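You operate a simulated robot arm through the tools that you are given. There is no shell and no other tool.

Carry out the task below with a simulated robot arm. There is one attempt and no reset: what you move stays moved.

JOB
Open the mat's flap, brush both strips into the dustpan and shut it.
Fine: the brush goes back. Set down upright: hand brush.

Only the result counts: the job must be done as asked and must still hold three seconds after the hand-in. Knocking over, shifting, dropping, spilling or breaking anything else fails it.

ROBOT AND FRAMES
A 6-joint arm with a two-finger parallel gripper, fixed in place. Base frame: the origin is at the foot of the arm, x ahead of it, y to its left, z up; the work surface is at about z = 0.74. Lengths are in m, angles in rad, forces in N, time in s.
With the tool pointing down near the work surface it reaches from about 0.16 to 0.84 m from the base axis. Its first joint turns from -2.897 to 2.897 rad. Payload 3.91 kg.
Tool frame: the origin (TCP) lies between the finger pads and is the grasp point; the fingertips stand 0.03 m ahead of it; z points along the fingers, y is the line along which they close. The gripper opens to 0.11 m. The fingers are 0.02 m wide and 0.01 m thick; the gripper's body (0.048 by 0.112 m) begins 0.055 m behind the TCP.
Orientation is told as [roll, pitch, yaw] about the base's x, y, z axes, in that order, counted from this pose: with the fingers straight down and closing along the base's y, the tool's x points along the base's -x, its y along +y and its z along -z.

CONTROLS
- The arm moves only by the tool step_arm. Its arguments are lists of equal length, an entry for each row: "delta_rot": the turn, a rotation vector about the tool's x, y, z in rad, a list of three; "delta_pos": the shift along the tool's x, y, z in m, a list of three; "claw": the opening, from 0 (shut) to 1 (fully open). In form: {"delta_rot": [[ax, ay, az], ...], "delta_pos": [[tx, ty, tz], ...], "claw": [claw, ...]}. A call has 1 to 20 rows; each row is the pose to reach, as a shift and turn from the pose commanded when the call began, along the tool's axes at that moment. Rows are played at 5 a second. More than 0.05 m and 0.15 rad between two rows, or a gripper value outside its range, and nothing of the call is played. A pose out of reach is approached as far as the arm can. The call stops where the force on the tool passes 90 N (or 10 N more than at its start, if that is more) or the arm is blocked; 0.2 s more then pass. The fingers move at their own pace (about 0.108 m/s each) and stop on an object; they squeeze with about 21 N. The grip force told is the motor's: it shows also when the fingers shut on nothing. Time passes only in rows, and 0.2 s behind the last, so rows that repeat a pose let the fingers close. The reply holds the time, the measured pose of the TCP, the force on the tool along the base axes, the opening and the grip force, in the units named above and with some noise, with the torque about the TCP (base axes, N m) and any sound that the robot's microphone picked up, and new pictures: "show" is both (left out), scene, wrist or none.
- Cameras (640 x 400 px; columns grow to the right, rows downward): "scene" is fixed at [0.3987, 0.6512, 1.5175]; the picture's right is [-0.99, 0.13, 0.00], its down [0.12, 0.96, -0.24] and it looks along [-0.03, -0.24, -0.97] (base axes); focal length 348 px, centre (320, 200). "wrist" rides on the gripper at [0.077, 0.007, -0.115] in the tool frame; the picture's right is [-0.09, 1.00, 0.00], its down [-0.80, -0.07, -0.59] and it looks along [-0.59, -0.05, 0.80] (tool axes); focal length 270 px, centre (320, 200). There is no depth. A picture from a camera that has moved, and an enlarged one, comes with that camera's place and axes in the base frame and with its lens.
- lift_body(by): slides the trunk up (or, below 0, down) by that many m; the arm rides with it, the base frame stays. It gives what a move gives, with no picture.
- close_up(camera, box): a new picture of the part [left, top, right, bottom] of that camera's present view, enlarged. The clock stands still meanwhile.
- finish_job(): hands the job in; it is judged then, once.

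Nothing tells you positions but the pictures and the camera data. Unless the task says otherwise, let go and move clear before handing in.

The tools are called after "Call:" as name(argument=value, ...) on one line, values as JSON. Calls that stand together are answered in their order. step_arm: Moves the arm, as the interface text tells. Its arguments: {"type":"object","properties":{"delta_rot":{"type":"array","items":{"type":"array","items":{"type":"number"}}},"delta_pos":{"type":"array","items":{"type":"array","items":{"type":"number"}}},"claw":{"type":"array","items":{"type":"number"}},"show":{"type":"string","enum":["both","scene","wrist","none"]}},"required":["delta_rot","delta_pos","claw"]} The other tools are called the same way: lift_body (by) slides the trunk up or down; close_up (camera, box) takes an enlarged picture of a part of a camera's view; finish_job () hands the job in.

At the start:

```text
time: 0.0
tool_pos: [0.1702, 0.4892, 1.0855]
ee_rot: [0.0, 0.0, -0.001]
force: [-0.2, 0.4, 0.7]
moment: [0.01, 0.0, 0.0]
grip_width: 0.1098
grip_force: 0.0
trunk travel left (down, up): [-0.4, 0.14]
```

scene: 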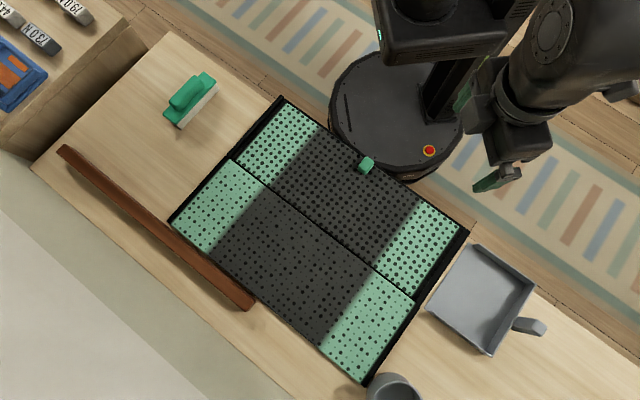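
wrist: 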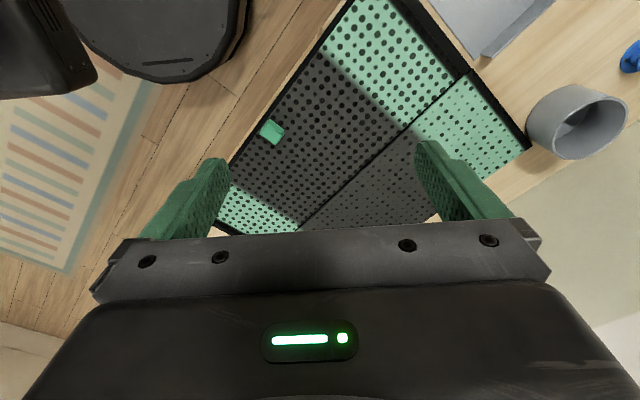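

I see a dark and green perforated mat with a hinged half and a small green tab, a hand brush to its upper left, and a dustpan to its right. I'll look closer before moving.

Call:
close_up(camera="scene", box=[220, 80, 480, 240])

Call:
close_up(camera="scene", box=[130, 50, 260, 140])

Call:
close_up(camera="scene", box=[340, 220, 580, 400])

Call:
close_up(camera="wrist", box=[200, 0, 640, 240])

Call:
close_up(camera="scene", box=[150, 150, 420, 390])

```text
2.46 times, centred on (350, 160) of scene
camera zoom: at [0.3987, 0.6512, 1.5175], right [-0.99, 0.13, 0.0], down [0.12, 0.96, -0.24], along [-0.03, -0.24, -0.97], focal length 858 px, centre (246, 298)
```

zoom: 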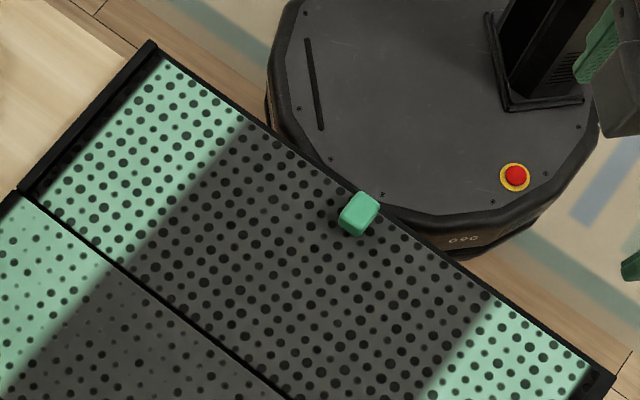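

```text
4.44 times, centred on (195, 95) of scene
camera zoom: at [0.3987, 0.6512, 1.5175], right [-0.99, 0.13, 0.0], down [0.12, 0.96, -0.24], along [-0.03, -0.24, -0.97], focal length 1549 px, centre (876, 667)
```

zoom: 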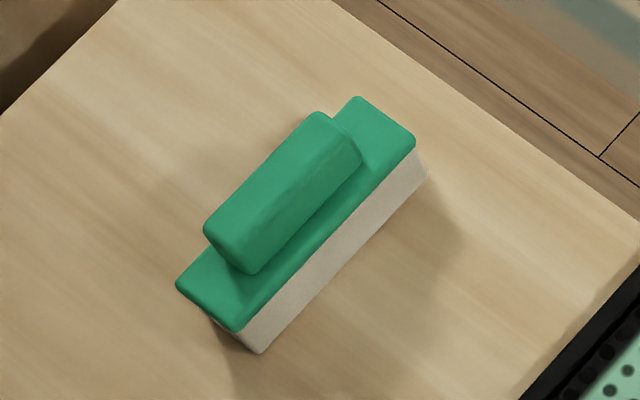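

```text
2.22 times, centred on (460, 310) of scene
camera zoom: at [0.3987, 0.6512, 1.5175], right [-0.99, 0.13, 0.0], down [0.12, 0.96, -0.24], along [-0.03, -0.24, -0.97], focal length 774 px, centre (9, -44)
```

zoom: 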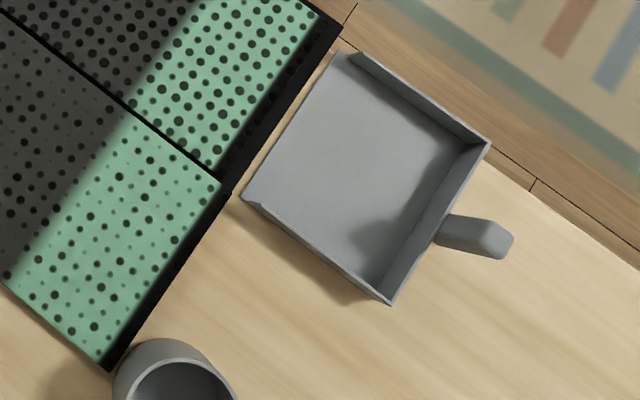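

```text
1.45 times, centred on (420, 120) of wrist
camera zoom: at [0.0921, 0.496, 1.2], right [0.09, 1.0, 0.0], down [0.8, -0.07, 0.59], along [0.59, -0.05, -0.8], focal length 393 px, centre (174, 316)
```

zoom: 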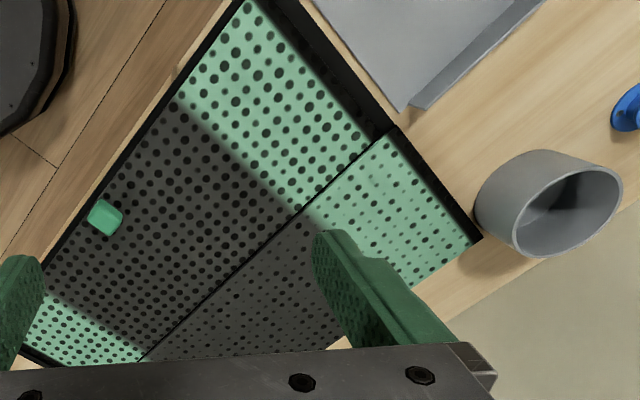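

```text
1.67 times, centred on (285, 270) of scene
camera zoom: at [0.3987, 0.6512, 1.5175], right [-0.99, 0.13, 0.0], down [0.12, 0.96, -0.24], along [-0.03, -0.24, -0.97], focal length 581 px, centre (378, 83)
```

zoom: 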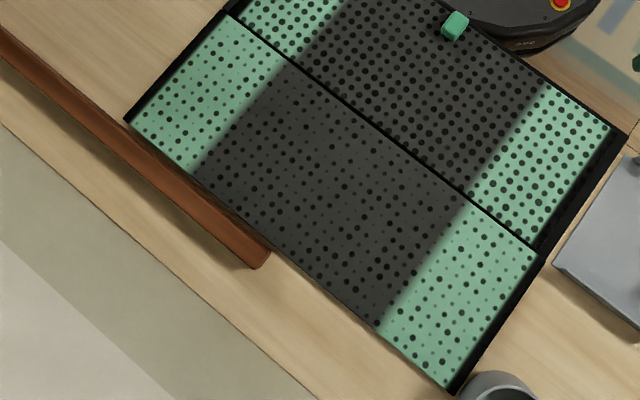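

The mat's near half carries a green tab at its edge, at about (0.26, 0.40), and the dustpan's mouth sits at the right end of that half. I'll turn the gripper to line up with the mat and take a closer look.

Call:
step_arm(delta_rot=[[0, 0, -0.1107], [0, 0, -0.2214], [0, 0, -0.3321], [0, 0, -0.4428], [0, 0, -0.5535], [0, 0, -0.6642], [0, 0, -0.775]], delta_pos=[[-0.01, -0.0156, 0.0194], [-0.02, -0.0312, 0.0388], [-0.03, -0.0468, 0.058], [-0.04, -0.0624, 0.0776], [-0.05, -0.078, 0.097], [-0.06, -0.0936, 0.1164], [-0.07, -0.109, 0.1355]], claw=[1, 1, 1, 1, 1, 1, 1])

```text
time: 1.6
tool_pos: [0.2388, 0.3809, 0.9489]
ee_rot: [0.0, 0.0, 0.778]
force: [1.2, -0.2, -0.2]
moment: [0.03, 0.03, 0.03]
grip_width: 0.1099
grip_force: 0.0
trunk travel left (down, up): [-0.4, 0.14]
camera wrist: at [0.1785, 0.3316, 1.0644], right [-0.64, 0.77, 0.0], down [0.62, 0.51, 0.59], along [0.46, 0.38, -0.8], focal length 270 px, centre (320, 200)
```

scene: 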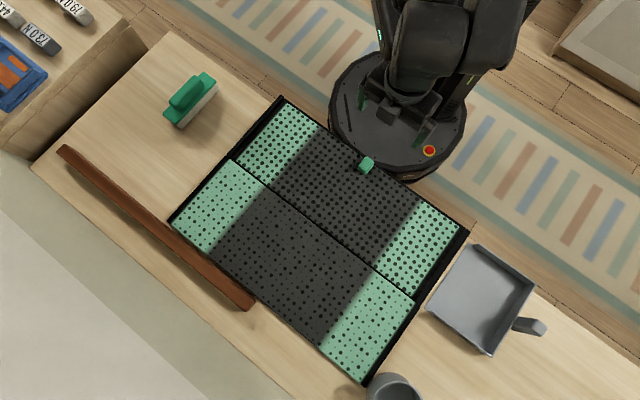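
wrist: 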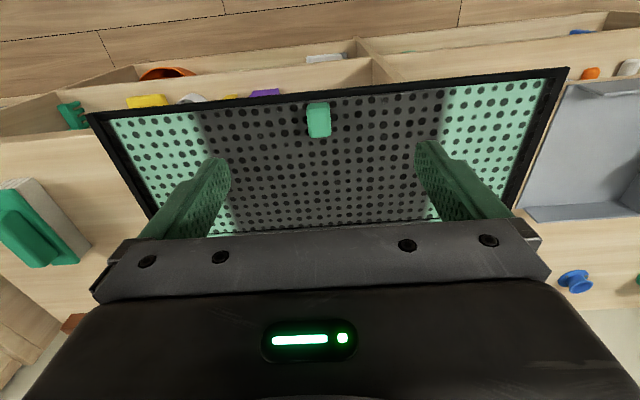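

Call:
close_up(camera="wrist", box=[260, 70, 380, 150])

Call:
close_up(camera="wrist", box=[60, 40, 640, 240])

Call:
close_up(camera="scene", box=[330, 140, 410, 190])

```text
5.00 times, centred on (320, 110) of wrist
camera zoom: at [0.1785, 0.3316, 1.0644], right [-0.64, 0.77, 0.0], down [0.62, 0.51, 0.59], along [0.46, 0.38, -0.8], focal length 1351 px, centre (320, 650)
```

zoom: 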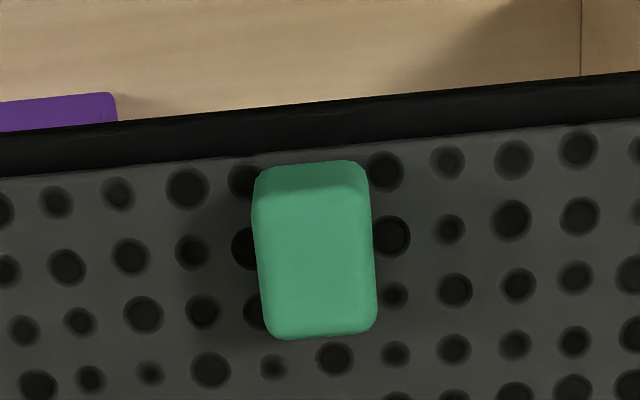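

```text
1.10 times, centred on (350, 140) of wrist
camera zoom: at [0.1785, 0.3316, 1.0644], right [-0.64, 0.77, 0.0], down [0.62, 0.51, 0.59], along [0.46, 0.38, -0.8], focal length 298 px, centre (287, 266)
```

zoom: 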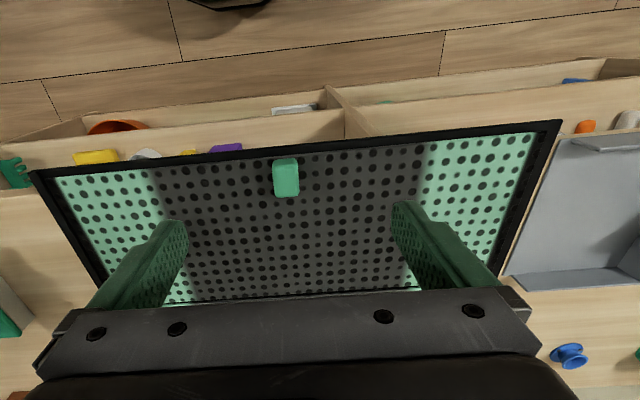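

```text
8.00 times, centred on (370, 165) of scene
camera zoom: at [0.3987, 0.6512, 1.5175], right [-0.99, 0.13, 0.0], down [0.12, 0.96, -0.24], along [-0.03, -0.24, -0.97], focal length 2788 px, centre (-80, 480)
```

zoom: 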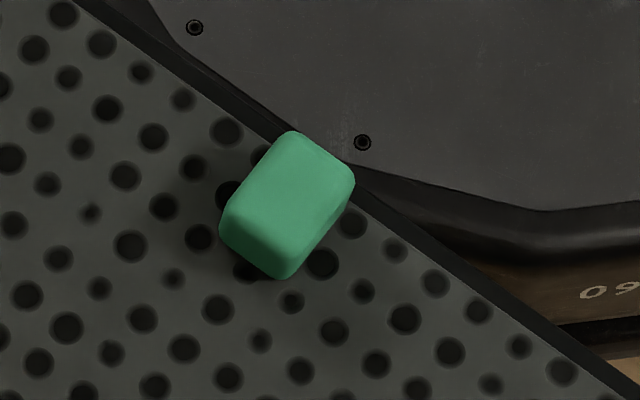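

The mat is turned 45°, with its rim top at z≈0.753 and its hinge seam about 0.17 m beyond the tab. The tab's top is at about (0.262, 0.400, 0.775), so I'll come down over it and check alignment before gripping.

Call:
step_arm(delta_rot=[[0, 0, 0], [0, 0, -0.004], [0, 0, -0.007], [0, 0, -0.007]], delta_pos=[[-0.0296, -0.0023, 0.03], [-0.0296, -0.0023, 0.07], [-0.0296, -0.0023, 0.11], [-0.0296, -0.0023, 0.12]], claw=[0.6, 0.6, 0.6, 0.6])

```text
time: 2.6
tool_pos: [0.262, 0.3993, 0.8293]
ee_rot: [0.001, 0.0, 0.782]
force: [0.6, -0.8, -0.4]
moment: [-0.03, 0.02, 0.0]
grip_width: 0.0661
grip_force: 0.0
trunk travel left (down, up): [-0.4, 0.14]
camera wrist: at [0.2024, 0.3496, 0.9425], right [-0.64, 0.77, 0.0], down [0.62, 0.51, 0.59], along [0.46, 0.38, -0.8], focal length 270 px, centre (320, 200)
```

scene: 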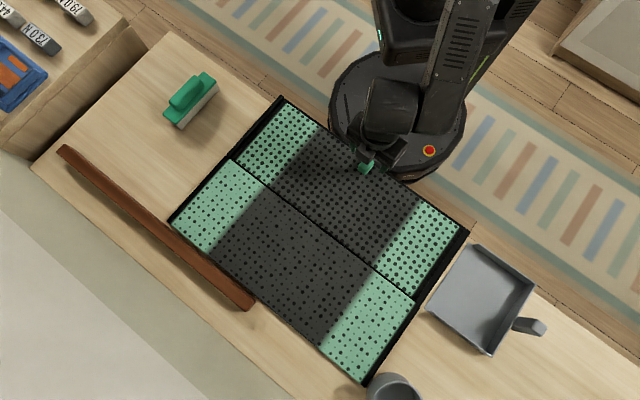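
wrist: 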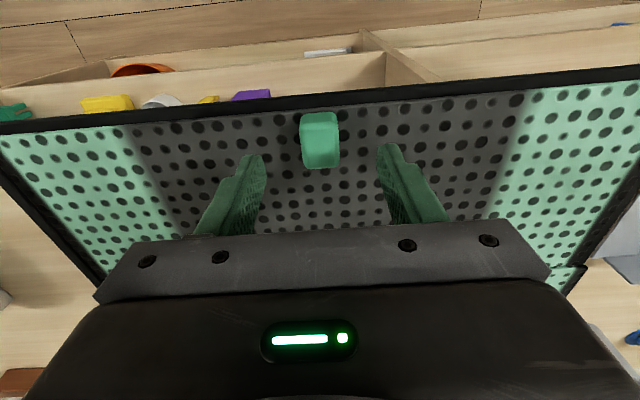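

Call:
step_arm(delta_rot=[[0, 0, 0], [0, 0, 0], [0, 0, 0], [0, 0, 0], [0, 0, 0], [0, 0, 0]], delta_pos=[[0, 0, 0.02], [0, 0, 0.035], [0, 0, 0.037], [0, 0, 0.037], [0, 0, 0.037], [0, 0, 0.037]], claw=[0.5, 0.5, 0.5, 0, 0, 0])

```text
time: 4.0
tool_pos: [0.2626, 0.3998, 0.7931]
ee_rot: [0.001, 0.0, 0.783]
force: [-1.6, 1.4, 0.1]
moment: [0.13, -0.04, 0.0]
grip_width: 0.0255
grip_force: 20.8
trunk travel left (down, up): [-0.4, 0.14]
camera wrist: at [0.2041, 0.35, 0.9074], right [-0.64, 0.77, 0.0], down [0.62, 0.51, 0.59], along [0.46, 0.38, -0.8], focal length 270 px, centre (320, 200)
```

scene: 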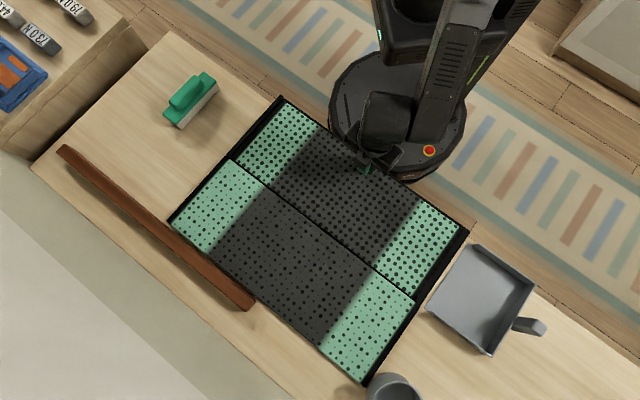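
wrist: 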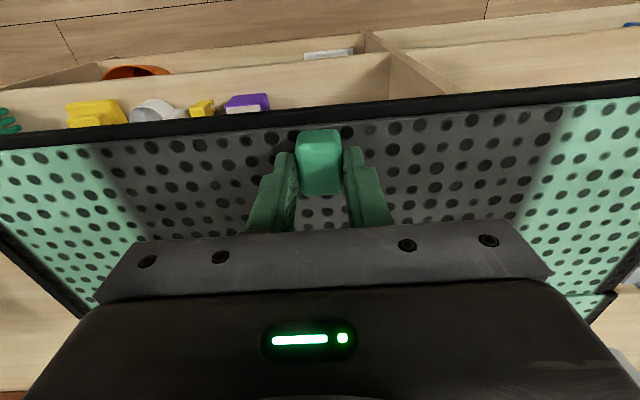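

The tab is gripped at 25 mm wide. I'll lift it along the hinge arc about 20° first and check the response.

Call:
step_arm(delta_rot=[[0, 0.0436, 0], [0, 0.0873, 0], [0, 0.1309, 0], [0, 0.1745, 0]], delta_pos=[[-0.0035, 0, -0.0148], [-0.0083, 0, -0.0292], [-0.0143, 0, -0.0433], [-0.0214, 0, -0.0567]], claw=[0, 0, 0, 0])

```text
time: 5.0
tool_pos: [0.2768, 0.4147, 0.8502]
ee_rot: [-0.001, 0.176, 0.783]
force: [1.1, -1.2, 0.4]
moment: [-0.43, 0.48, -0.22]
grip_width: 0.026
grip_force: 21.0
trunk travel left (down, up): [-0.4, 0.14]
camera wrist: at [0.2321, 0.3796, 0.9764], right [-0.64, 0.77, -0.02], down [0.68, 0.58, 0.45], along [0.35, 0.27, -0.9], focal length 270 px, centre (320, 200)
```

scene: 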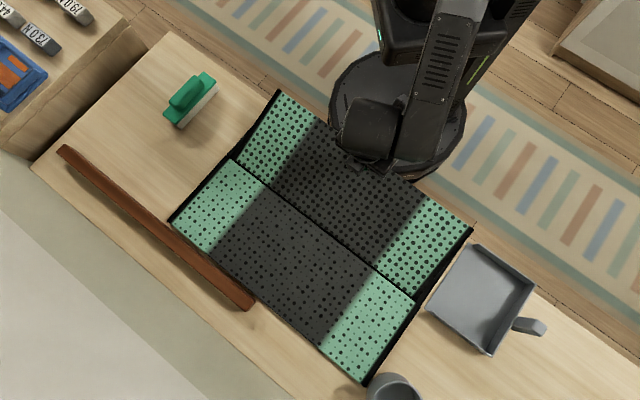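
wrist: 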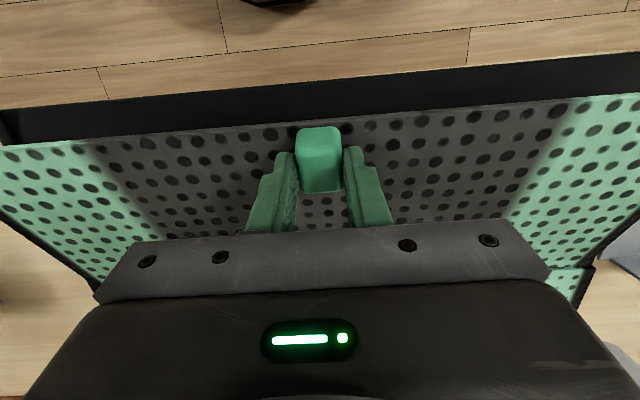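

The flap swings up about the mid seam with little force. I'll continue along the arc to about 60°.

Call:
step_arm(delta_rot=[[0, 0.0436, 0], [0, 0.0873, 0], [0, 0.1309, 0], [0, 0.1745, 0], [0, 0.2182, 0], [0, 0.2618, 0], [0, 0.3054, 0], [0, 0.3491, 0]], delta_pos=[[-0.0066, 0, -0.0141], [-0.0134, 0, -0.0278], [-0.022, 0, -0.0408], [-0.0312, 0, -0.053], [-0.0419, 0, -0.0644], [-0.0532, 0, -0.0749], [-0.0657, 0, -0.0844], [-0.0788, 0, -0.0928]], claw=[0, 0, 0, 0, 0, 0, 0, 0])

```text
time: 6.8
tool_pos: [0.3409, 0.4803, 0.9268]
ee_rot: [-0.001, 0.521, 0.784]
force: [-6.6, -6.6, 13.0]
moment: [-0.42, 0.37, -0.16]
grip_width: 0.0257
grip_force: 21.1
trunk travel left (down, up): [-0.4, 0.14]
camera wrist: at [0.3302, 0.4775, 1.0652], right [-0.65, 0.76, -0.04], down [0.75, 0.65, 0.12], along [0.12, 0.04, -0.99], focal length 270 px, centre (320, 200)
```

scene: 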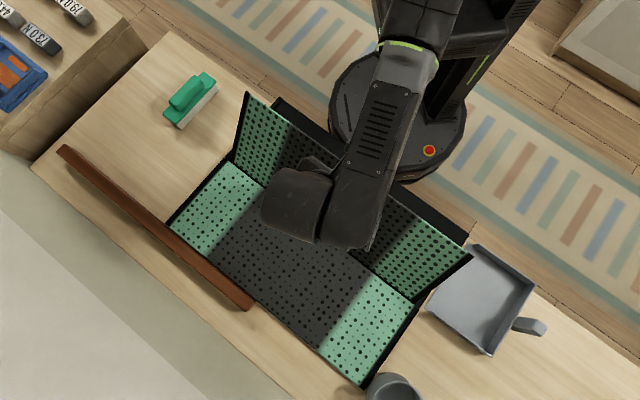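
wrist: 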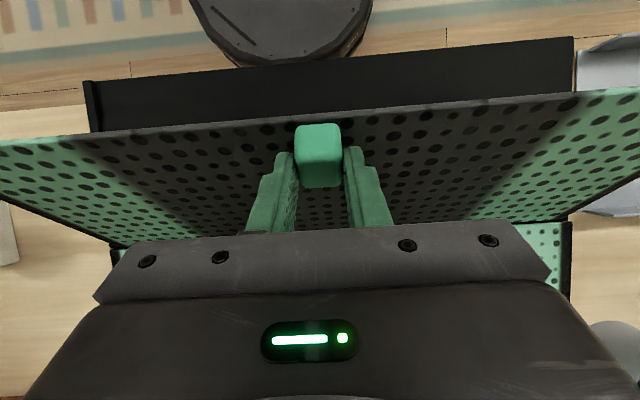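

Call:
step_arm(delta_rot=[[0, 0.0436, 0], [0, 0.0873, 0], [0, 0.1309, 0], [0, 0.1745, 0], [0, 0.2182, 0], [0, 0.2618, 0]], delta_pos=[[-0.01, 0, -0.0122], [-0.0206, 0, -0.0235], [-0.0333, 0, -0.0333], [-0.0466, 0, -0.0421], [-0.0607, 0, -0.0497], [-0.0753, 0, -0.056]], claw=[0, 0, 0, 0, 0, 0])

```text
time: 8.2
tool_pos: [0.3509, 0.4772, 0.8945]
ee_rot: [0.005, 0.762, 0.783]
force: [-36.7, 16.1, 23.2]
moment: [-0.18, 0.57, -0.27]
grip_width: 0.0259
grip_force: 20.8
out of reach, approached as far as the arm can: row 3, 4, 5, 6
trunk travel left (down, up): [-0.4, 0.14]
camera wrist: at [0.3645, 0.4987, 1.0295], right [-0.65, 0.75, -0.06], down [0.75, 0.65, -0.12], along [-0.06, -0.12, -0.99], focal length 270 px, centre (320, 200)
```

scene: 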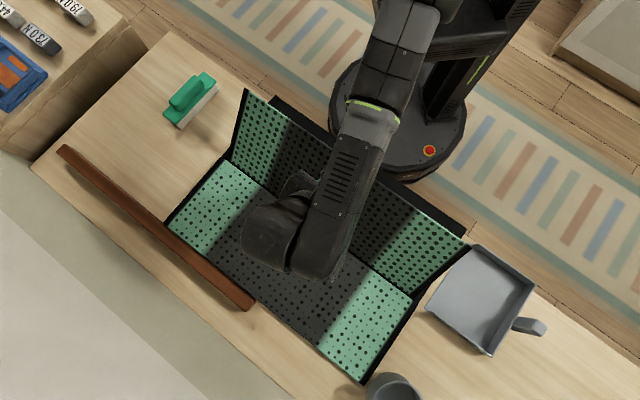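
wrist: 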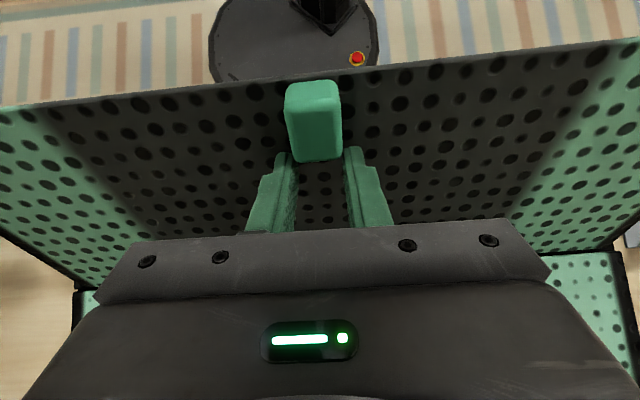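

The arm ran out of reach and pressed on the flap. Before the next move I'll check whether the mat shifted.

Call:
close_up(camera="scene", box=[150, 150, 420, 390])

Call:
close_up(camera="scene", box=[220, 80, 480, 240])

Call:
close_up(camera="scene", box=[340, 220, 580, 400])

```text
1.67 times, centred on (285, 270) of scene
camera zoom: at [0.3987, 0.6512, 1.5175], right [-0.99, 0.13, 0.0], down [0.12, 0.96, -0.24], along [-0.03, -0.24, -0.97], focal length 581 px, centre (378, 83)
```

zoom: 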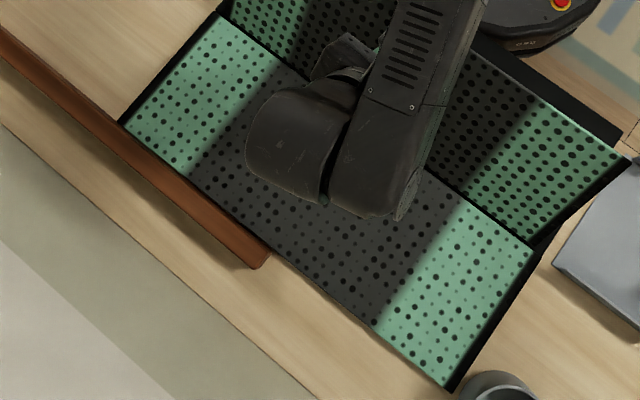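

```text
2.46 times, centred on (350, 160) of scene
camera zoom: at [0.3987, 0.6512, 1.5175], right [-0.99, 0.13, 0.0], down [0.12, 0.96, -0.24], along [-0.03, -0.24, -0.97], focal length 858 px, centre (246, 298)
```

zoom: 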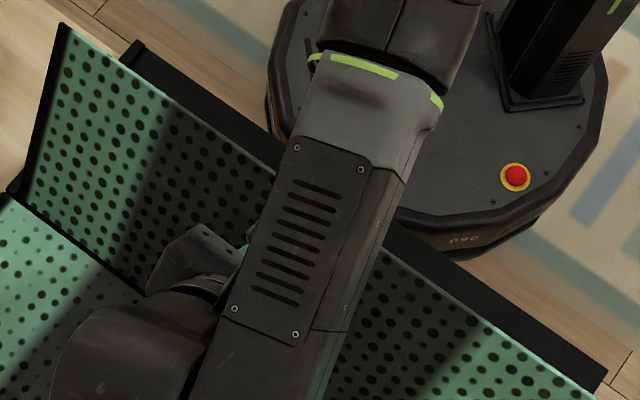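

```text
2.22 times, centred on (460, 310) of scene
camera zoom: at [0.3987, 0.6512, 1.5175], right [-0.99, 0.13, 0.0], down [0.12, 0.96, -0.24], along [-0.03, -0.24, -0.97], focal length 774 px, centre (9, -44)
```

zoom: 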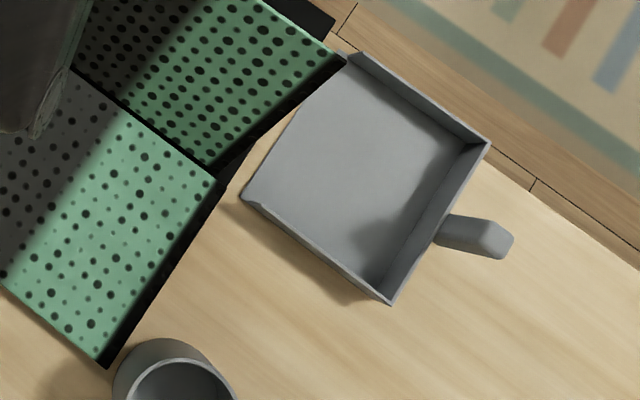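

Call:
step_arm(delta_rot=[[0, 0, 0], [0, 0, 0]], delta_pos=[[0.0095, 0.004, -0.003], [0.0191, 0.008, -0.0063]], claw=[0, 0])

```text
time: 8.8
tool_pos: [0.3396, 0.4718, 0.9023]
ee_rot: [-0.001, 0.786, 0.78]
force: [-1.4, -1.1, -5.3]
moment: [-0.49, 0.15, 0.03]
grip_width: 0.0257
grip_force: 21.0
out of reach, approached as far as the arm can: row 1, 2
trunk travel left (down, up): [-0.4, 0.14]
camera wrist: at [0.3527, 0.4946, 1.0375], right [-0.66, 0.75, -0.06], down [0.75, 0.65, -0.14], along [-0.07, -0.14, -0.99], focal length 270 px, centre (320, 200)
```

scene: 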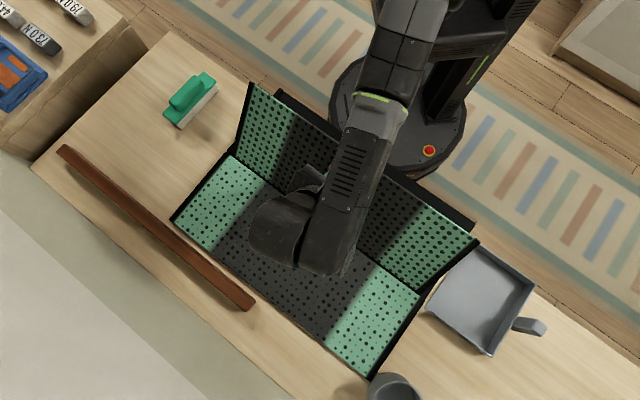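
wrist: 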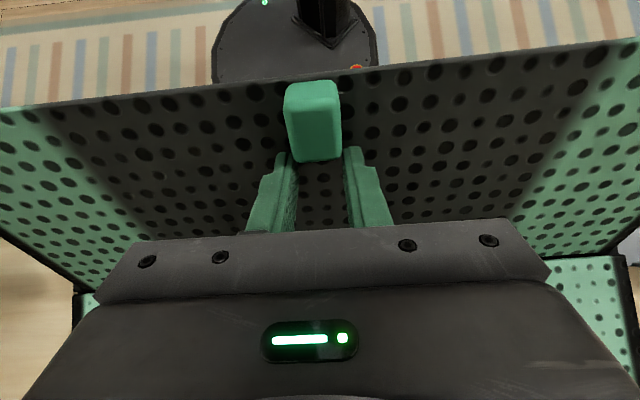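

Call:
close_up(camera="scene", box=[150, 150, 420, 390])

Call:
close_up(camera="scene", box=[220, 80, 500, 255])

Call:
close_up(camera="wrist", box=[220, 60, 420, 240])

```text
1.67 times, centred on (285, 270) of scene
camera zoom: at [0.3987, 0.6512, 1.5175], right [-0.99, 0.13, 0.0], down [0.12, 0.96, -0.24], along [-0.03, -0.24, -0.97], focal length 581 px, centre (378, 83)
```

zoom: 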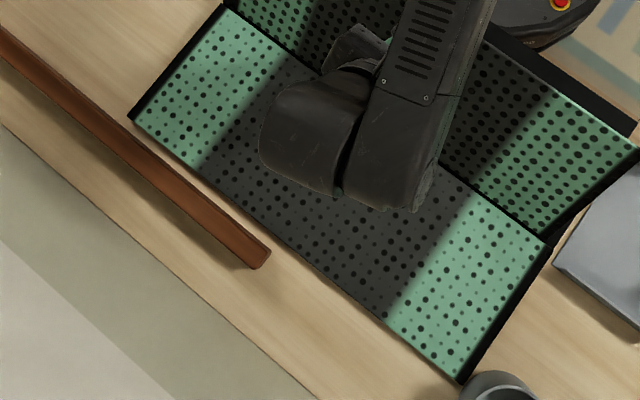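

```text
2.29 times, centred on (360, 168) of scene
camera zoom: at [0.3987, 0.6512, 1.5175], right [-0.99, 0.13, 0.0], down [0.12, 0.96, -0.24], along [-0.03, -0.24, -0.97], focal length 796 px, centre (229, 274)
```

zoom: 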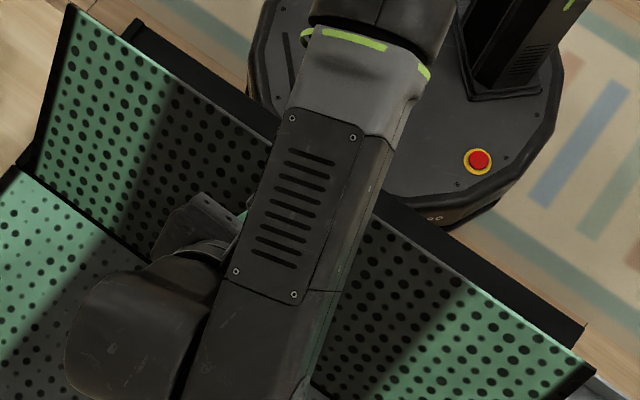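

```text
2.22 times, centred on (320, 150) of wrist
camera zoom: at [0.3527, 0.4946, 1.0375], right [-0.66, 0.75, -0.06], down [0.75, 0.65, -0.14], along [-0.07, -0.14, -0.99], focal length 601 px, centre (320, 311)
```

zoom: 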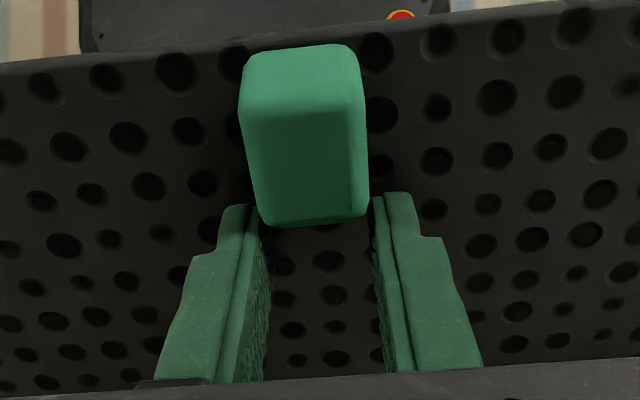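

The grip has slid to the edge of the tab and the mat has crept about 1 cm. I'll lower the flap back along its arc, then re-grip and use less tilt.

Call:
step_arm(delta_rot=[[0, 0, 0], [0, 0, 0], [0, 0, 0], [0, -0.1257, 0], [0, -0.2566, 0], [0, -0.3892, 0], [0, -0.5219, 0]], delta_pos=[[0.0102, -0.003, 0.0332], [0.0187, -0.006, 0.07], [0.0281, -0.0085, 0.1047], [0.0359, -0.0085, 0.1266], [0.0404, -0.0085, 0.1509], [0.0414, -0.0085, 0.1754], [0.0383, -0.0085, 0.1998]], claw=[0, 0, 0, 0, 0, 0, 0])

```text
time: 10.4
tool_pos: [0.2265, 0.3485, 0.7862]
ee_rot: [-0.001, 0.262, 0.782]
force: [-0.4, -0.1, 0.1]
moment: [-0.07, 0.05, 0.0]
grip_width: 0.0
grip_force: 21.5
trunk travel left (down, up): [-0.4, 0.14]
camera wrist: at [0.1902, 0.3212, 0.9159], right [-0.64, 0.77, -0.02], down [0.71, 0.6, 0.37], along [0.29, 0.22, -0.93], focal length 270 px, centre (320, 200)
```

scene: 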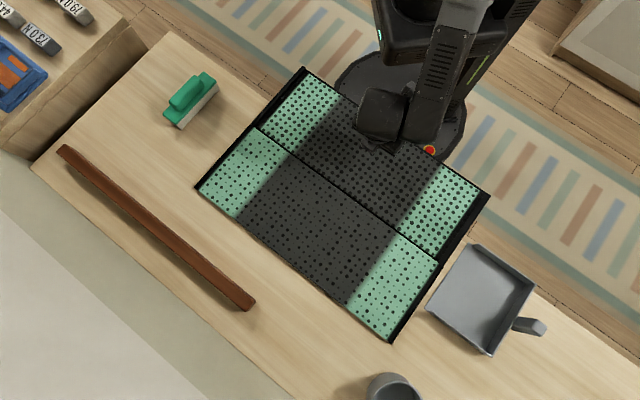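
wrist: 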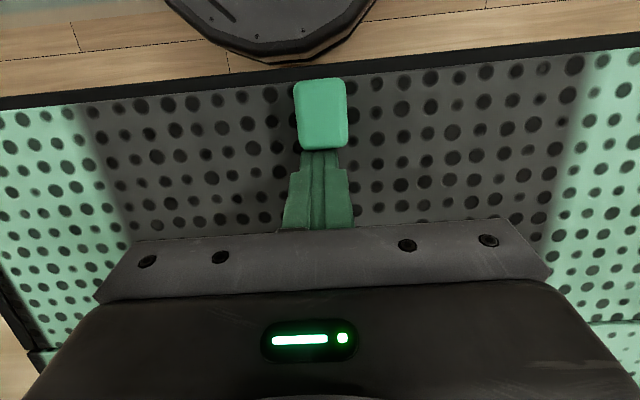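

I misjudged the commanded reference, so the mat slid about 8 cm toward the robot. The flap is shut again and the dustpan is untouched. I'll lift clear and measure where the mat now lies so I can slide it back.

Call:
step_arm(delta_rot=[[0, 0, 0], [0, -0.1, 0], [0, -0.2, 0], [0, -0.262, 0]], delta_pos=[[0.0065, 0, -0.024], [0.0129, 0, -0.0483], [0.0207, 0, -0.0773], [0.0259, 0, -0.0966]], claw=[0, 0, 0.5, 0.5])

Call:
close_up(camera="scene", box=[180, 50, 500, 250])

Call:
close_up(camera="scene", box=[180, 160, 500, 360])

```text
time: 11.4
tool_pos: [0.2254, 0.3459, 0.8863]
ee_rot: [-0.001, 0.002, 0.783]
force: [0.5, 0.3, -0.2]
moment: [-0.01, 0.01, 0.05]
grip_width: 0.0552
grip_force: 0.1
trunk travel left (down, up): [-0.4, 0.14]
camera wrist: at [0.1665, 0.297, 1.0001], right [-0.64, 0.77, 0.0], down [0.62, 0.52, 0.59], along [0.46, 0.38, -0.8], focal length 270 px, centre (320, 200)
```

scene: 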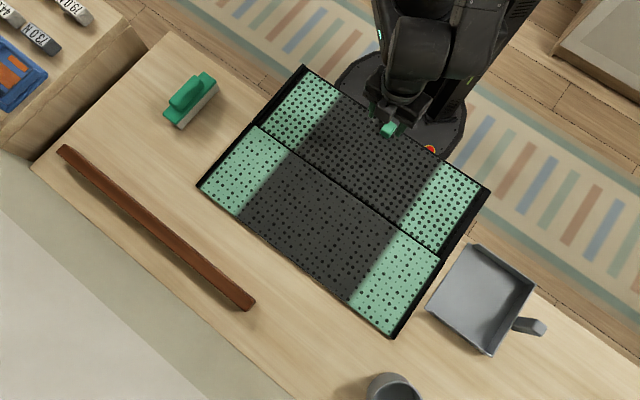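
wrist: 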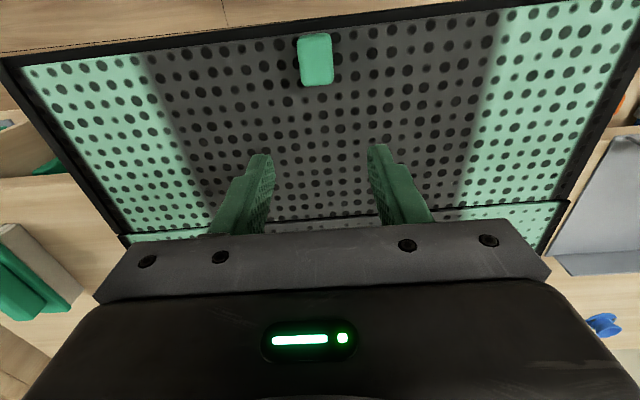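

```text
2.00 times, centred on (340, 150) of scene
camera zoom: at [0.3987, 0.6512, 1.5175], right [-0.99, 0.13, 0.0], down [0.12, 0.96, -0.24], along [-0.03, -0.24, -0.97], focal length 697 px, centre (280, 300)
```

zoom: 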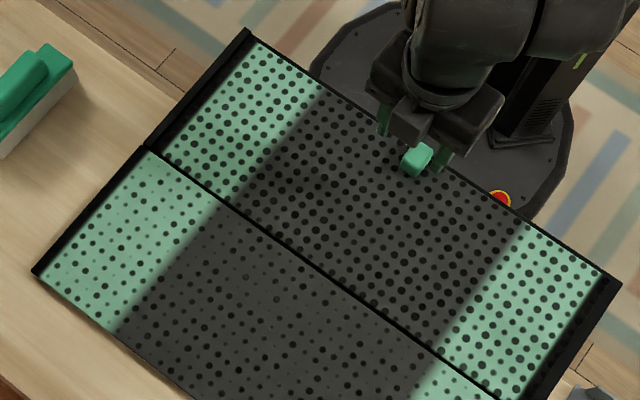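

```text
2.00 times, centred on (340, 260) of scene
camera zoom: at [0.3987, 0.6512, 1.5175], right [-0.99, 0.13, 0.0], down [0.12, 0.96, -0.24], along [-0.03, -0.24, -0.97], focal length 697 px, centre (280, 80)
```

zoom: 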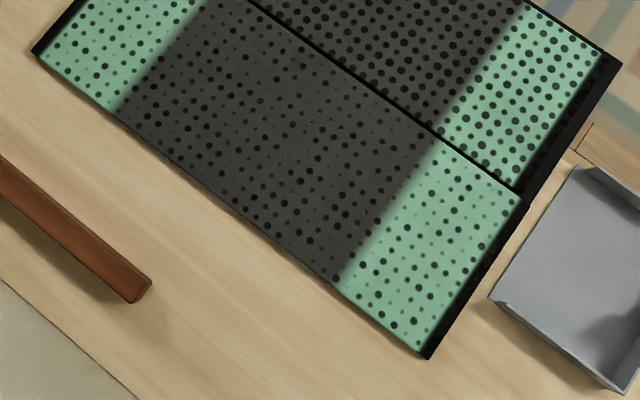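

The mat needs to go back about 0.103 m away from the robot and 0.008 m to the right. I'll grip the tab firmly and slide it back flat.

Call:
step_arm(delta_rot=[[0, 0, 0], [0, 0, 0], [0, 0, 0], [0, 0, 0]], delta_pos=[[0.02, 0.001, 0.02], [0.0395, 0.0021, 0.04], [0.0395, 0.0021, 0.06], [0.0395, 0.0021, 0.065]], claw=[0.6, 0.6, 0.6, 0.6])

Call:
close_up(camera="wrist", box=[220, 60, 420, 240])

```text
time: 12.4
tool_pos: [0.1972, 0.3205, 0.8208]
ee_rot: [0.003, 0.002, 0.783]
force: [-0.8, -0.2, 0.4]
moment: [-0.06, -0.02, 0.01]
grip_width: 0.0658
grip_force: 0.1
trunk travel left (down, up): [-0.4, 0.14]
camera wrist: at [0.1385, 0.2709, 0.9361], right [-0.64, 0.77, 0.0], down [0.62, 0.51, 0.59], along [0.46, 0.38, -0.81], focal length 270 px, centre (320, 200)
```

scene: 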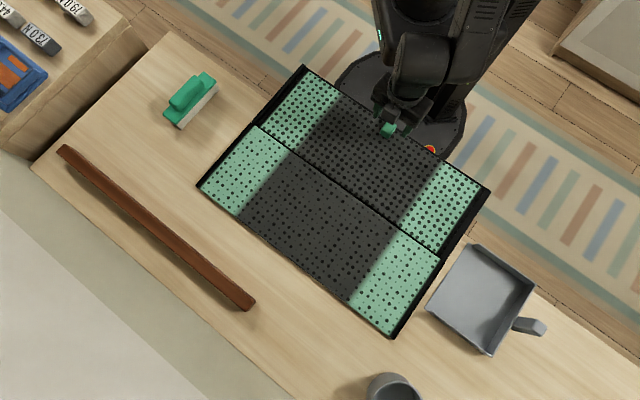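
wrist: 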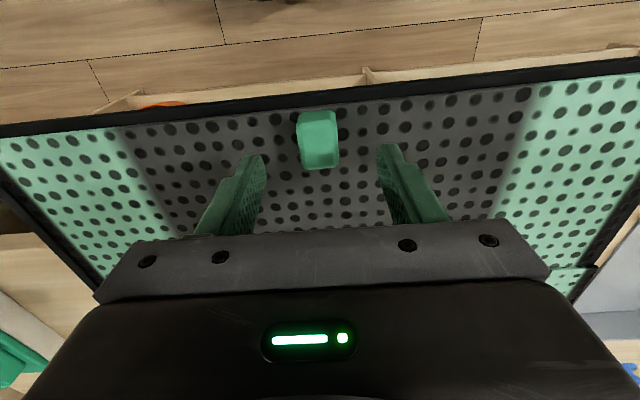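

```text
2.22 times, centred on (320, 150) of wrist
camera zoom: at [0.1385, 0.2709, 0.9361], right [-0.64, 0.77, 0.0], down [0.62, 0.51, 0.59], along [0.46, 0.38, -0.81], focal length 601 px, centre (320, 311)
```

zoom: 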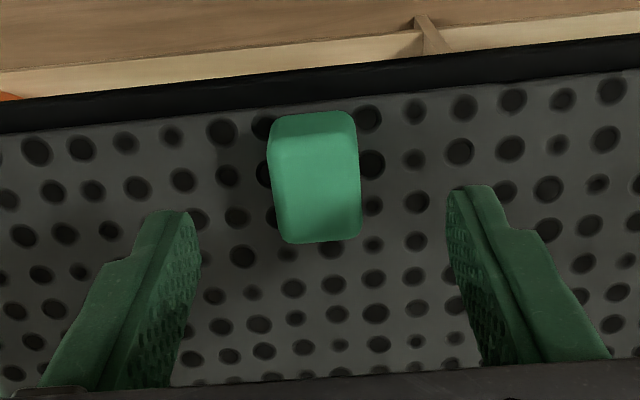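

Call:
step_arm(delta_rot=[[0, 0, 0], [0, 0, 0], [0, 0, 0], [0, 0, 0], [0, 0, 0]], delta_pos=[[0, 0, 0.02], [0, 0, 0.031], [0, 0, 0.031], [0, 0, 0.031], [0, 0, 0.031]], claw=[0.5, 0.5, 0, 0, 0], show="none")

Call:
step_arm(delta_rot=[[0, 0, 0], [0, 0, 0], [0, 0, 0], [0, 0, 0.004], [0, 0, 0.0085], [0, 0, 0.0085]], delta_pos=[[-0.02, 0.0016, 0], [-0.04, 0.0032, 0], [-0.06, 0.005, 0], [-0.08, 0.0065, 0], [-0.1, 0.008, 0], [-0.103, 0.008, 0]], claw=[0, 0, 0, 0, 0, 0])

Call:
close_up(camera="scene", box=[150, 150, 420, 390])

Call:
close_up(camera="scene", box=[220, 80, 480, 240])

```text
time: 13.6
tool_pos: [0.1996, 0.3216, 0.7901]
ee_rot: [0.0, 0.001, 0.782]
force: [0.6, 0.9, -0.4]
moment: [-0.12, 0.01, 0.51]
grip_width: 0.0259
grip_force: 21.1
trunk travel left (down, up): [-0.4, 0.14]
```

```text
time: 15.0
tool_pos: [0.2657, 0.4007, 0.7906]
ee_rot: [0.0, -0.001, 0.774]
force: [-4.7, -3.4, 0.0]
moment: [0.04, -0.03, -0.02]
grip_width: 0.026
grip_force: 21.1
trunk travel left (down, up): [-0.4, 0.14]
camera wrist: at [0.2055, 0.3508, 0.9047], right [-0.63, 0.77, 0.0], down [0.62, 0.51, 0.59], along [0.46, 0.38, -0.8], focal length 270 px, centre (320, 200)
```

scene: 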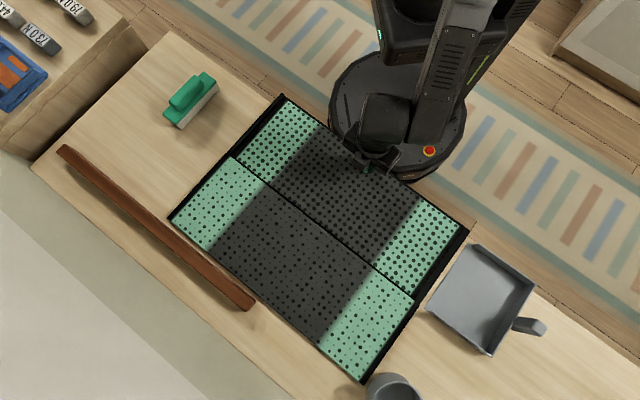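
wrist: 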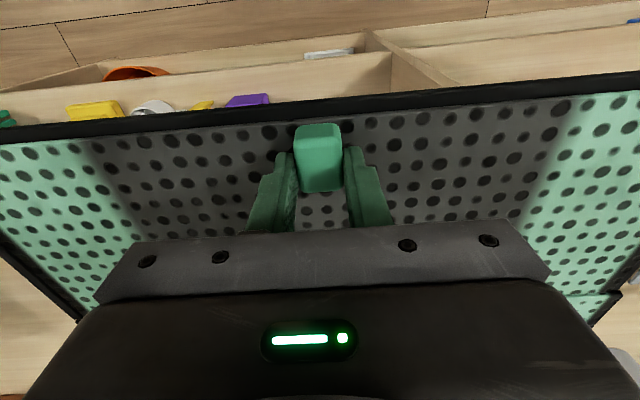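

```text
1.67 times, centred on (285, 270) of scene
camera zoom: at [0.3987, 0.6512, 1.5175], right [-0.99, 0.13, 0.0], down [0.12, 0.96, -0.24], along [-0.03, -0.24, -0.97], focal length 581 px, centre (378, 83)
```

zoom: 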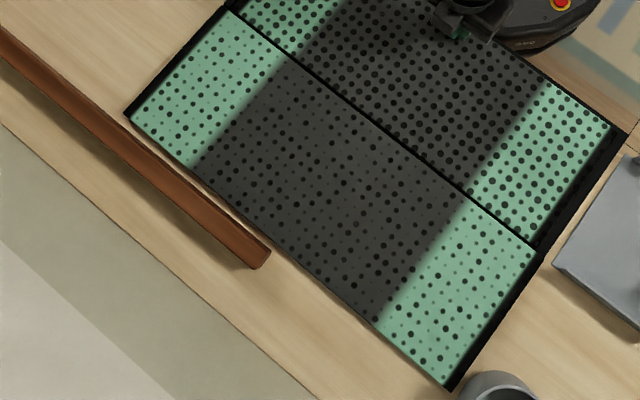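

```text
2.46 times, centred on (350, 160) of scene
camera zoom: at [0.3987, 0.6512, 1.5175], right [-0.99, 0.13, 0.0], down [0.12, 0.96, -0.24], along [-0.03, -0.24, -0.97], focal length 858 px, centre (246, 298)
```

zoom: 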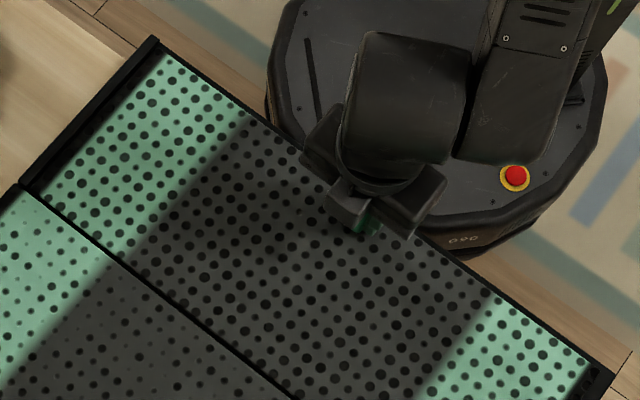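

The mat is within about 5 mm of its original place. I'll make one small correction, release, and test the opening path in free air for reach.

Call:
step_arm(delta_rot=[[0, 0, 0], [0, 0, 0], [0, 0, 0], [0, 0, 0]], delta_pos=[[-0.001, 0.002, 0], [-0.002, 0.0045, 0], [-0.002, 0.0045, 0], [-0.002, 0.0045, 0]], claw=[0, 0, 0, 0])

Call:
close_up(camera="scene", box=[150, 150, 420, 390])

Call:
close_up(camera="scene", box=[220, 80, 480, 240])

Call:
close_up(camera="scene", box=[340, 220, 580, 400])

```text
time: 16.0
tool_pos: [0.2639, 0.4044, 0.7908]
ee_rot: [0.001, 0.001, 0.772]
force: [3.2, -1.4, -0.3]
moment: [-0.21, 0.0, -0.33]
grip_width: 0.0256
grip_force: 21.5
trunk travel left (down, up): [-0.4, 0.14]
camera wrist: at [0.2045, 0.3547, 0.9054], right [-0.63, 0.77, 0.0], down [0.62, 0.51, 0.59], along [0.46, 0.38, -0.8], focal length 270 px, centre (320, 200)
```

scene: 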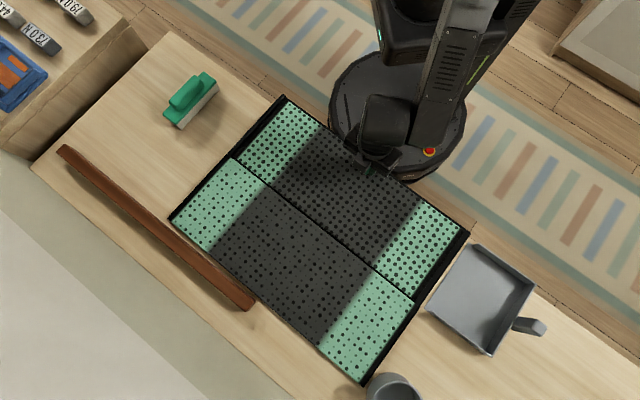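
wrist: 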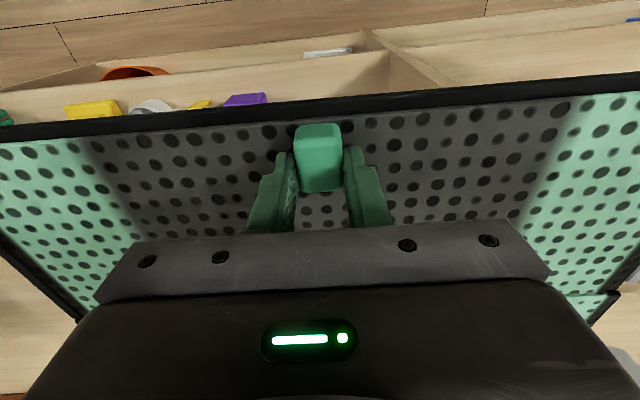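

```text
1.67 times, centred on (285, 270) of scene
camera zoom: at [0.3987, 0.6512, 1.5175], right [-0.99, 0.13, 0.0], down [0.12, 0.96, -0.24], along [-0.03, -0.24, -0.97], focal length 581 px, centre (378, 83)
```

zoom: 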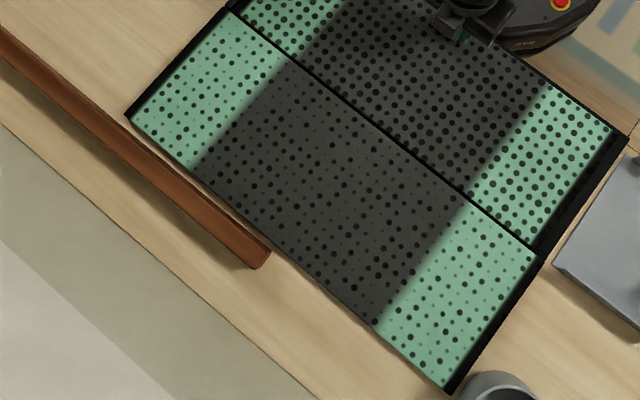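

```text
2.46 times, centred on (350, 160) of scene
camera zoom: at [0.3987, 0.6512, 1.5175], right [-0.99, 0.13, 0.0], down [0.12, 0.96, -0.24], along [-0.03, -0.24, -0.97], focal length 858 px, centre (246, 298)
```

zoom: 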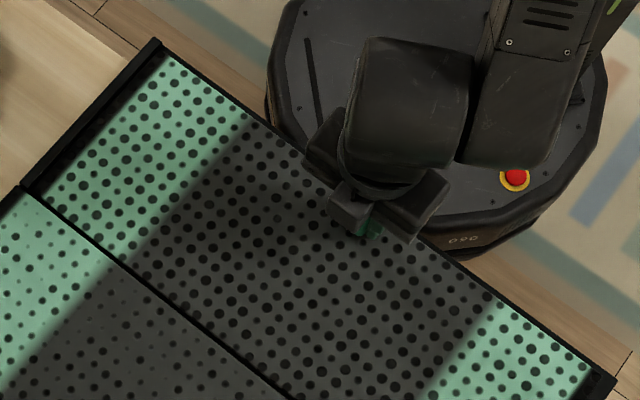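

```text
2.22 times, centred on (460, 310) of scene
camera zoom: at [0.3987, 0.6512, 1.5175], right [-0.99, 0.13, 0.0], down [0.12, 0.96, -0.24], along [-0.03, -0.24, -0.97], focal length 774 px, centre (9, -44)
```

zoom: 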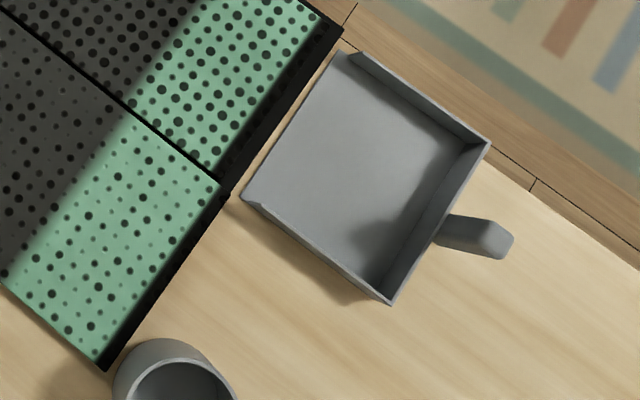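

The mat now matches its starting place within 1–2 mm. I'll release the tab and try the far end of the opening path in free air.

Call:
step_arm(delta_rot=[[0, 0, 0], [0, 0, 0], [0, 0, 0], [0, 0, -0.013], [0, 0.08, -0.013], [0, 0.16, -0.013], [0, 0.24, -0.013], [0, 0.32, -0.013], [0, 0.4, -0.013], [0, 0.436, -0.013]], delta_pos=[[0, 0, 0], [0, 0, -0.01], [0, 0, -0.05], [0, 0, -0.09], [-0.04, 0, -0.12], [-0.08, 0, -0.14], [-0.12, 0, -0.155], [-0.165, 0, -0.16], [-0.21, 0, -0.16], [-0.247, -0.002, -0.16]], claw=[0.5, 0.5, 0.5, 0.5, 0.5, 0.5, 0.5, 0.5, 0.5, 0.5])

```text
time: 18.2
tool_pos: [0.4291, 0.5549, 0.9428]
ee_rot: [0.005, 0.433, 0.787]
force: [0.2, 0.3, 0.0]
moment: [0.04, -0.01, -0.02]
grip_width: 0.0551
grip_force: 0.1
out of reach, approached as far as the arm can: row 10
trunk travel left (down, up): [-0.4, 0.14]
camera wrist: at [0.4098, 0.5439, 1.0778], right [-0.65, 0.76, -0.03], down [0.74, 0.64, 0.2], along [0.18, 0.11, -0.98], focal length 270 px, centre (320, 200)
```

scene: 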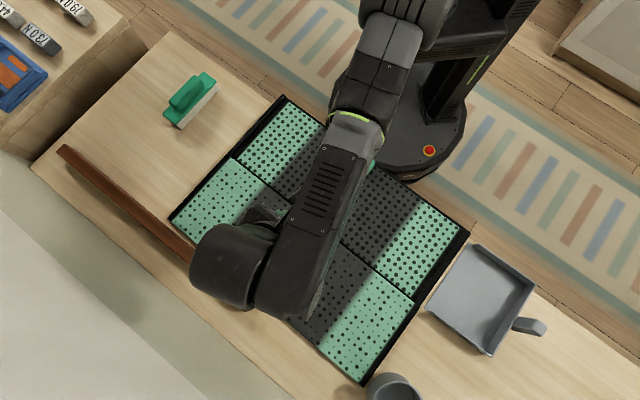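
wrist: 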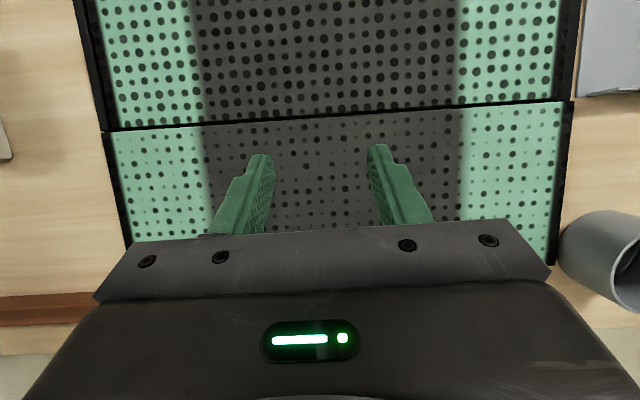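

The path is nearly reachable and the limit appears to lie upward, so raising the trunk should help. I'll lift it and test again.

Call:
lift_body(by=0.13)

Call:
step_arm(delta_rot=[[0, 0, 0], [0, 0, 0], [0, 0.02, 0], [0, 0.03, 0], [0, 0.03, 0]], delta_pos=[[0, 0, 0.05], [-0.01, 0, 0.09], [-0.03, 0, 0.115], [-0.06, 0, 0.115], [-0.09, 0, 0.1]], claw=[0.5, 0.5, 0.5, 0.5, 0.5], show="scene")

```text
time: 19.8
tool_pos: [0.4291, 0.5547, 1.0712]
ee_rot: [0.002, 0.435, 0.788]
force: [-0.5, 0.7, -0.8]
moment: [-0.02, 0.0, 0.02]
grip_width: 0.0551
grip_force: 0.0
trunk travel left (down, up): [-0.53, 0.01]
```

```text
time: 21.0
tool_pos: [0.4553, 0.58, 0.9388]
ee_rot: [0.006, 0.456, 0.786]
force: [-0.7, 1.3, 0.7]
moment: [0.0, -0.04, -0.01]
grip_width: 0.0548
grip_force: 0.1
out of reach, approached as far as the arm can: row 5
trunk travel left (down, up): [-0.53, 0.01]
```

scene: 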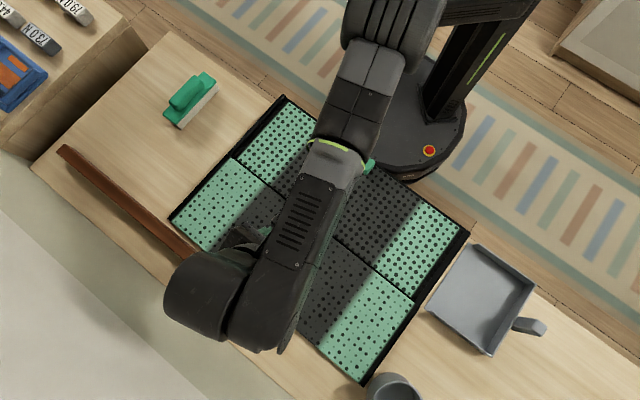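

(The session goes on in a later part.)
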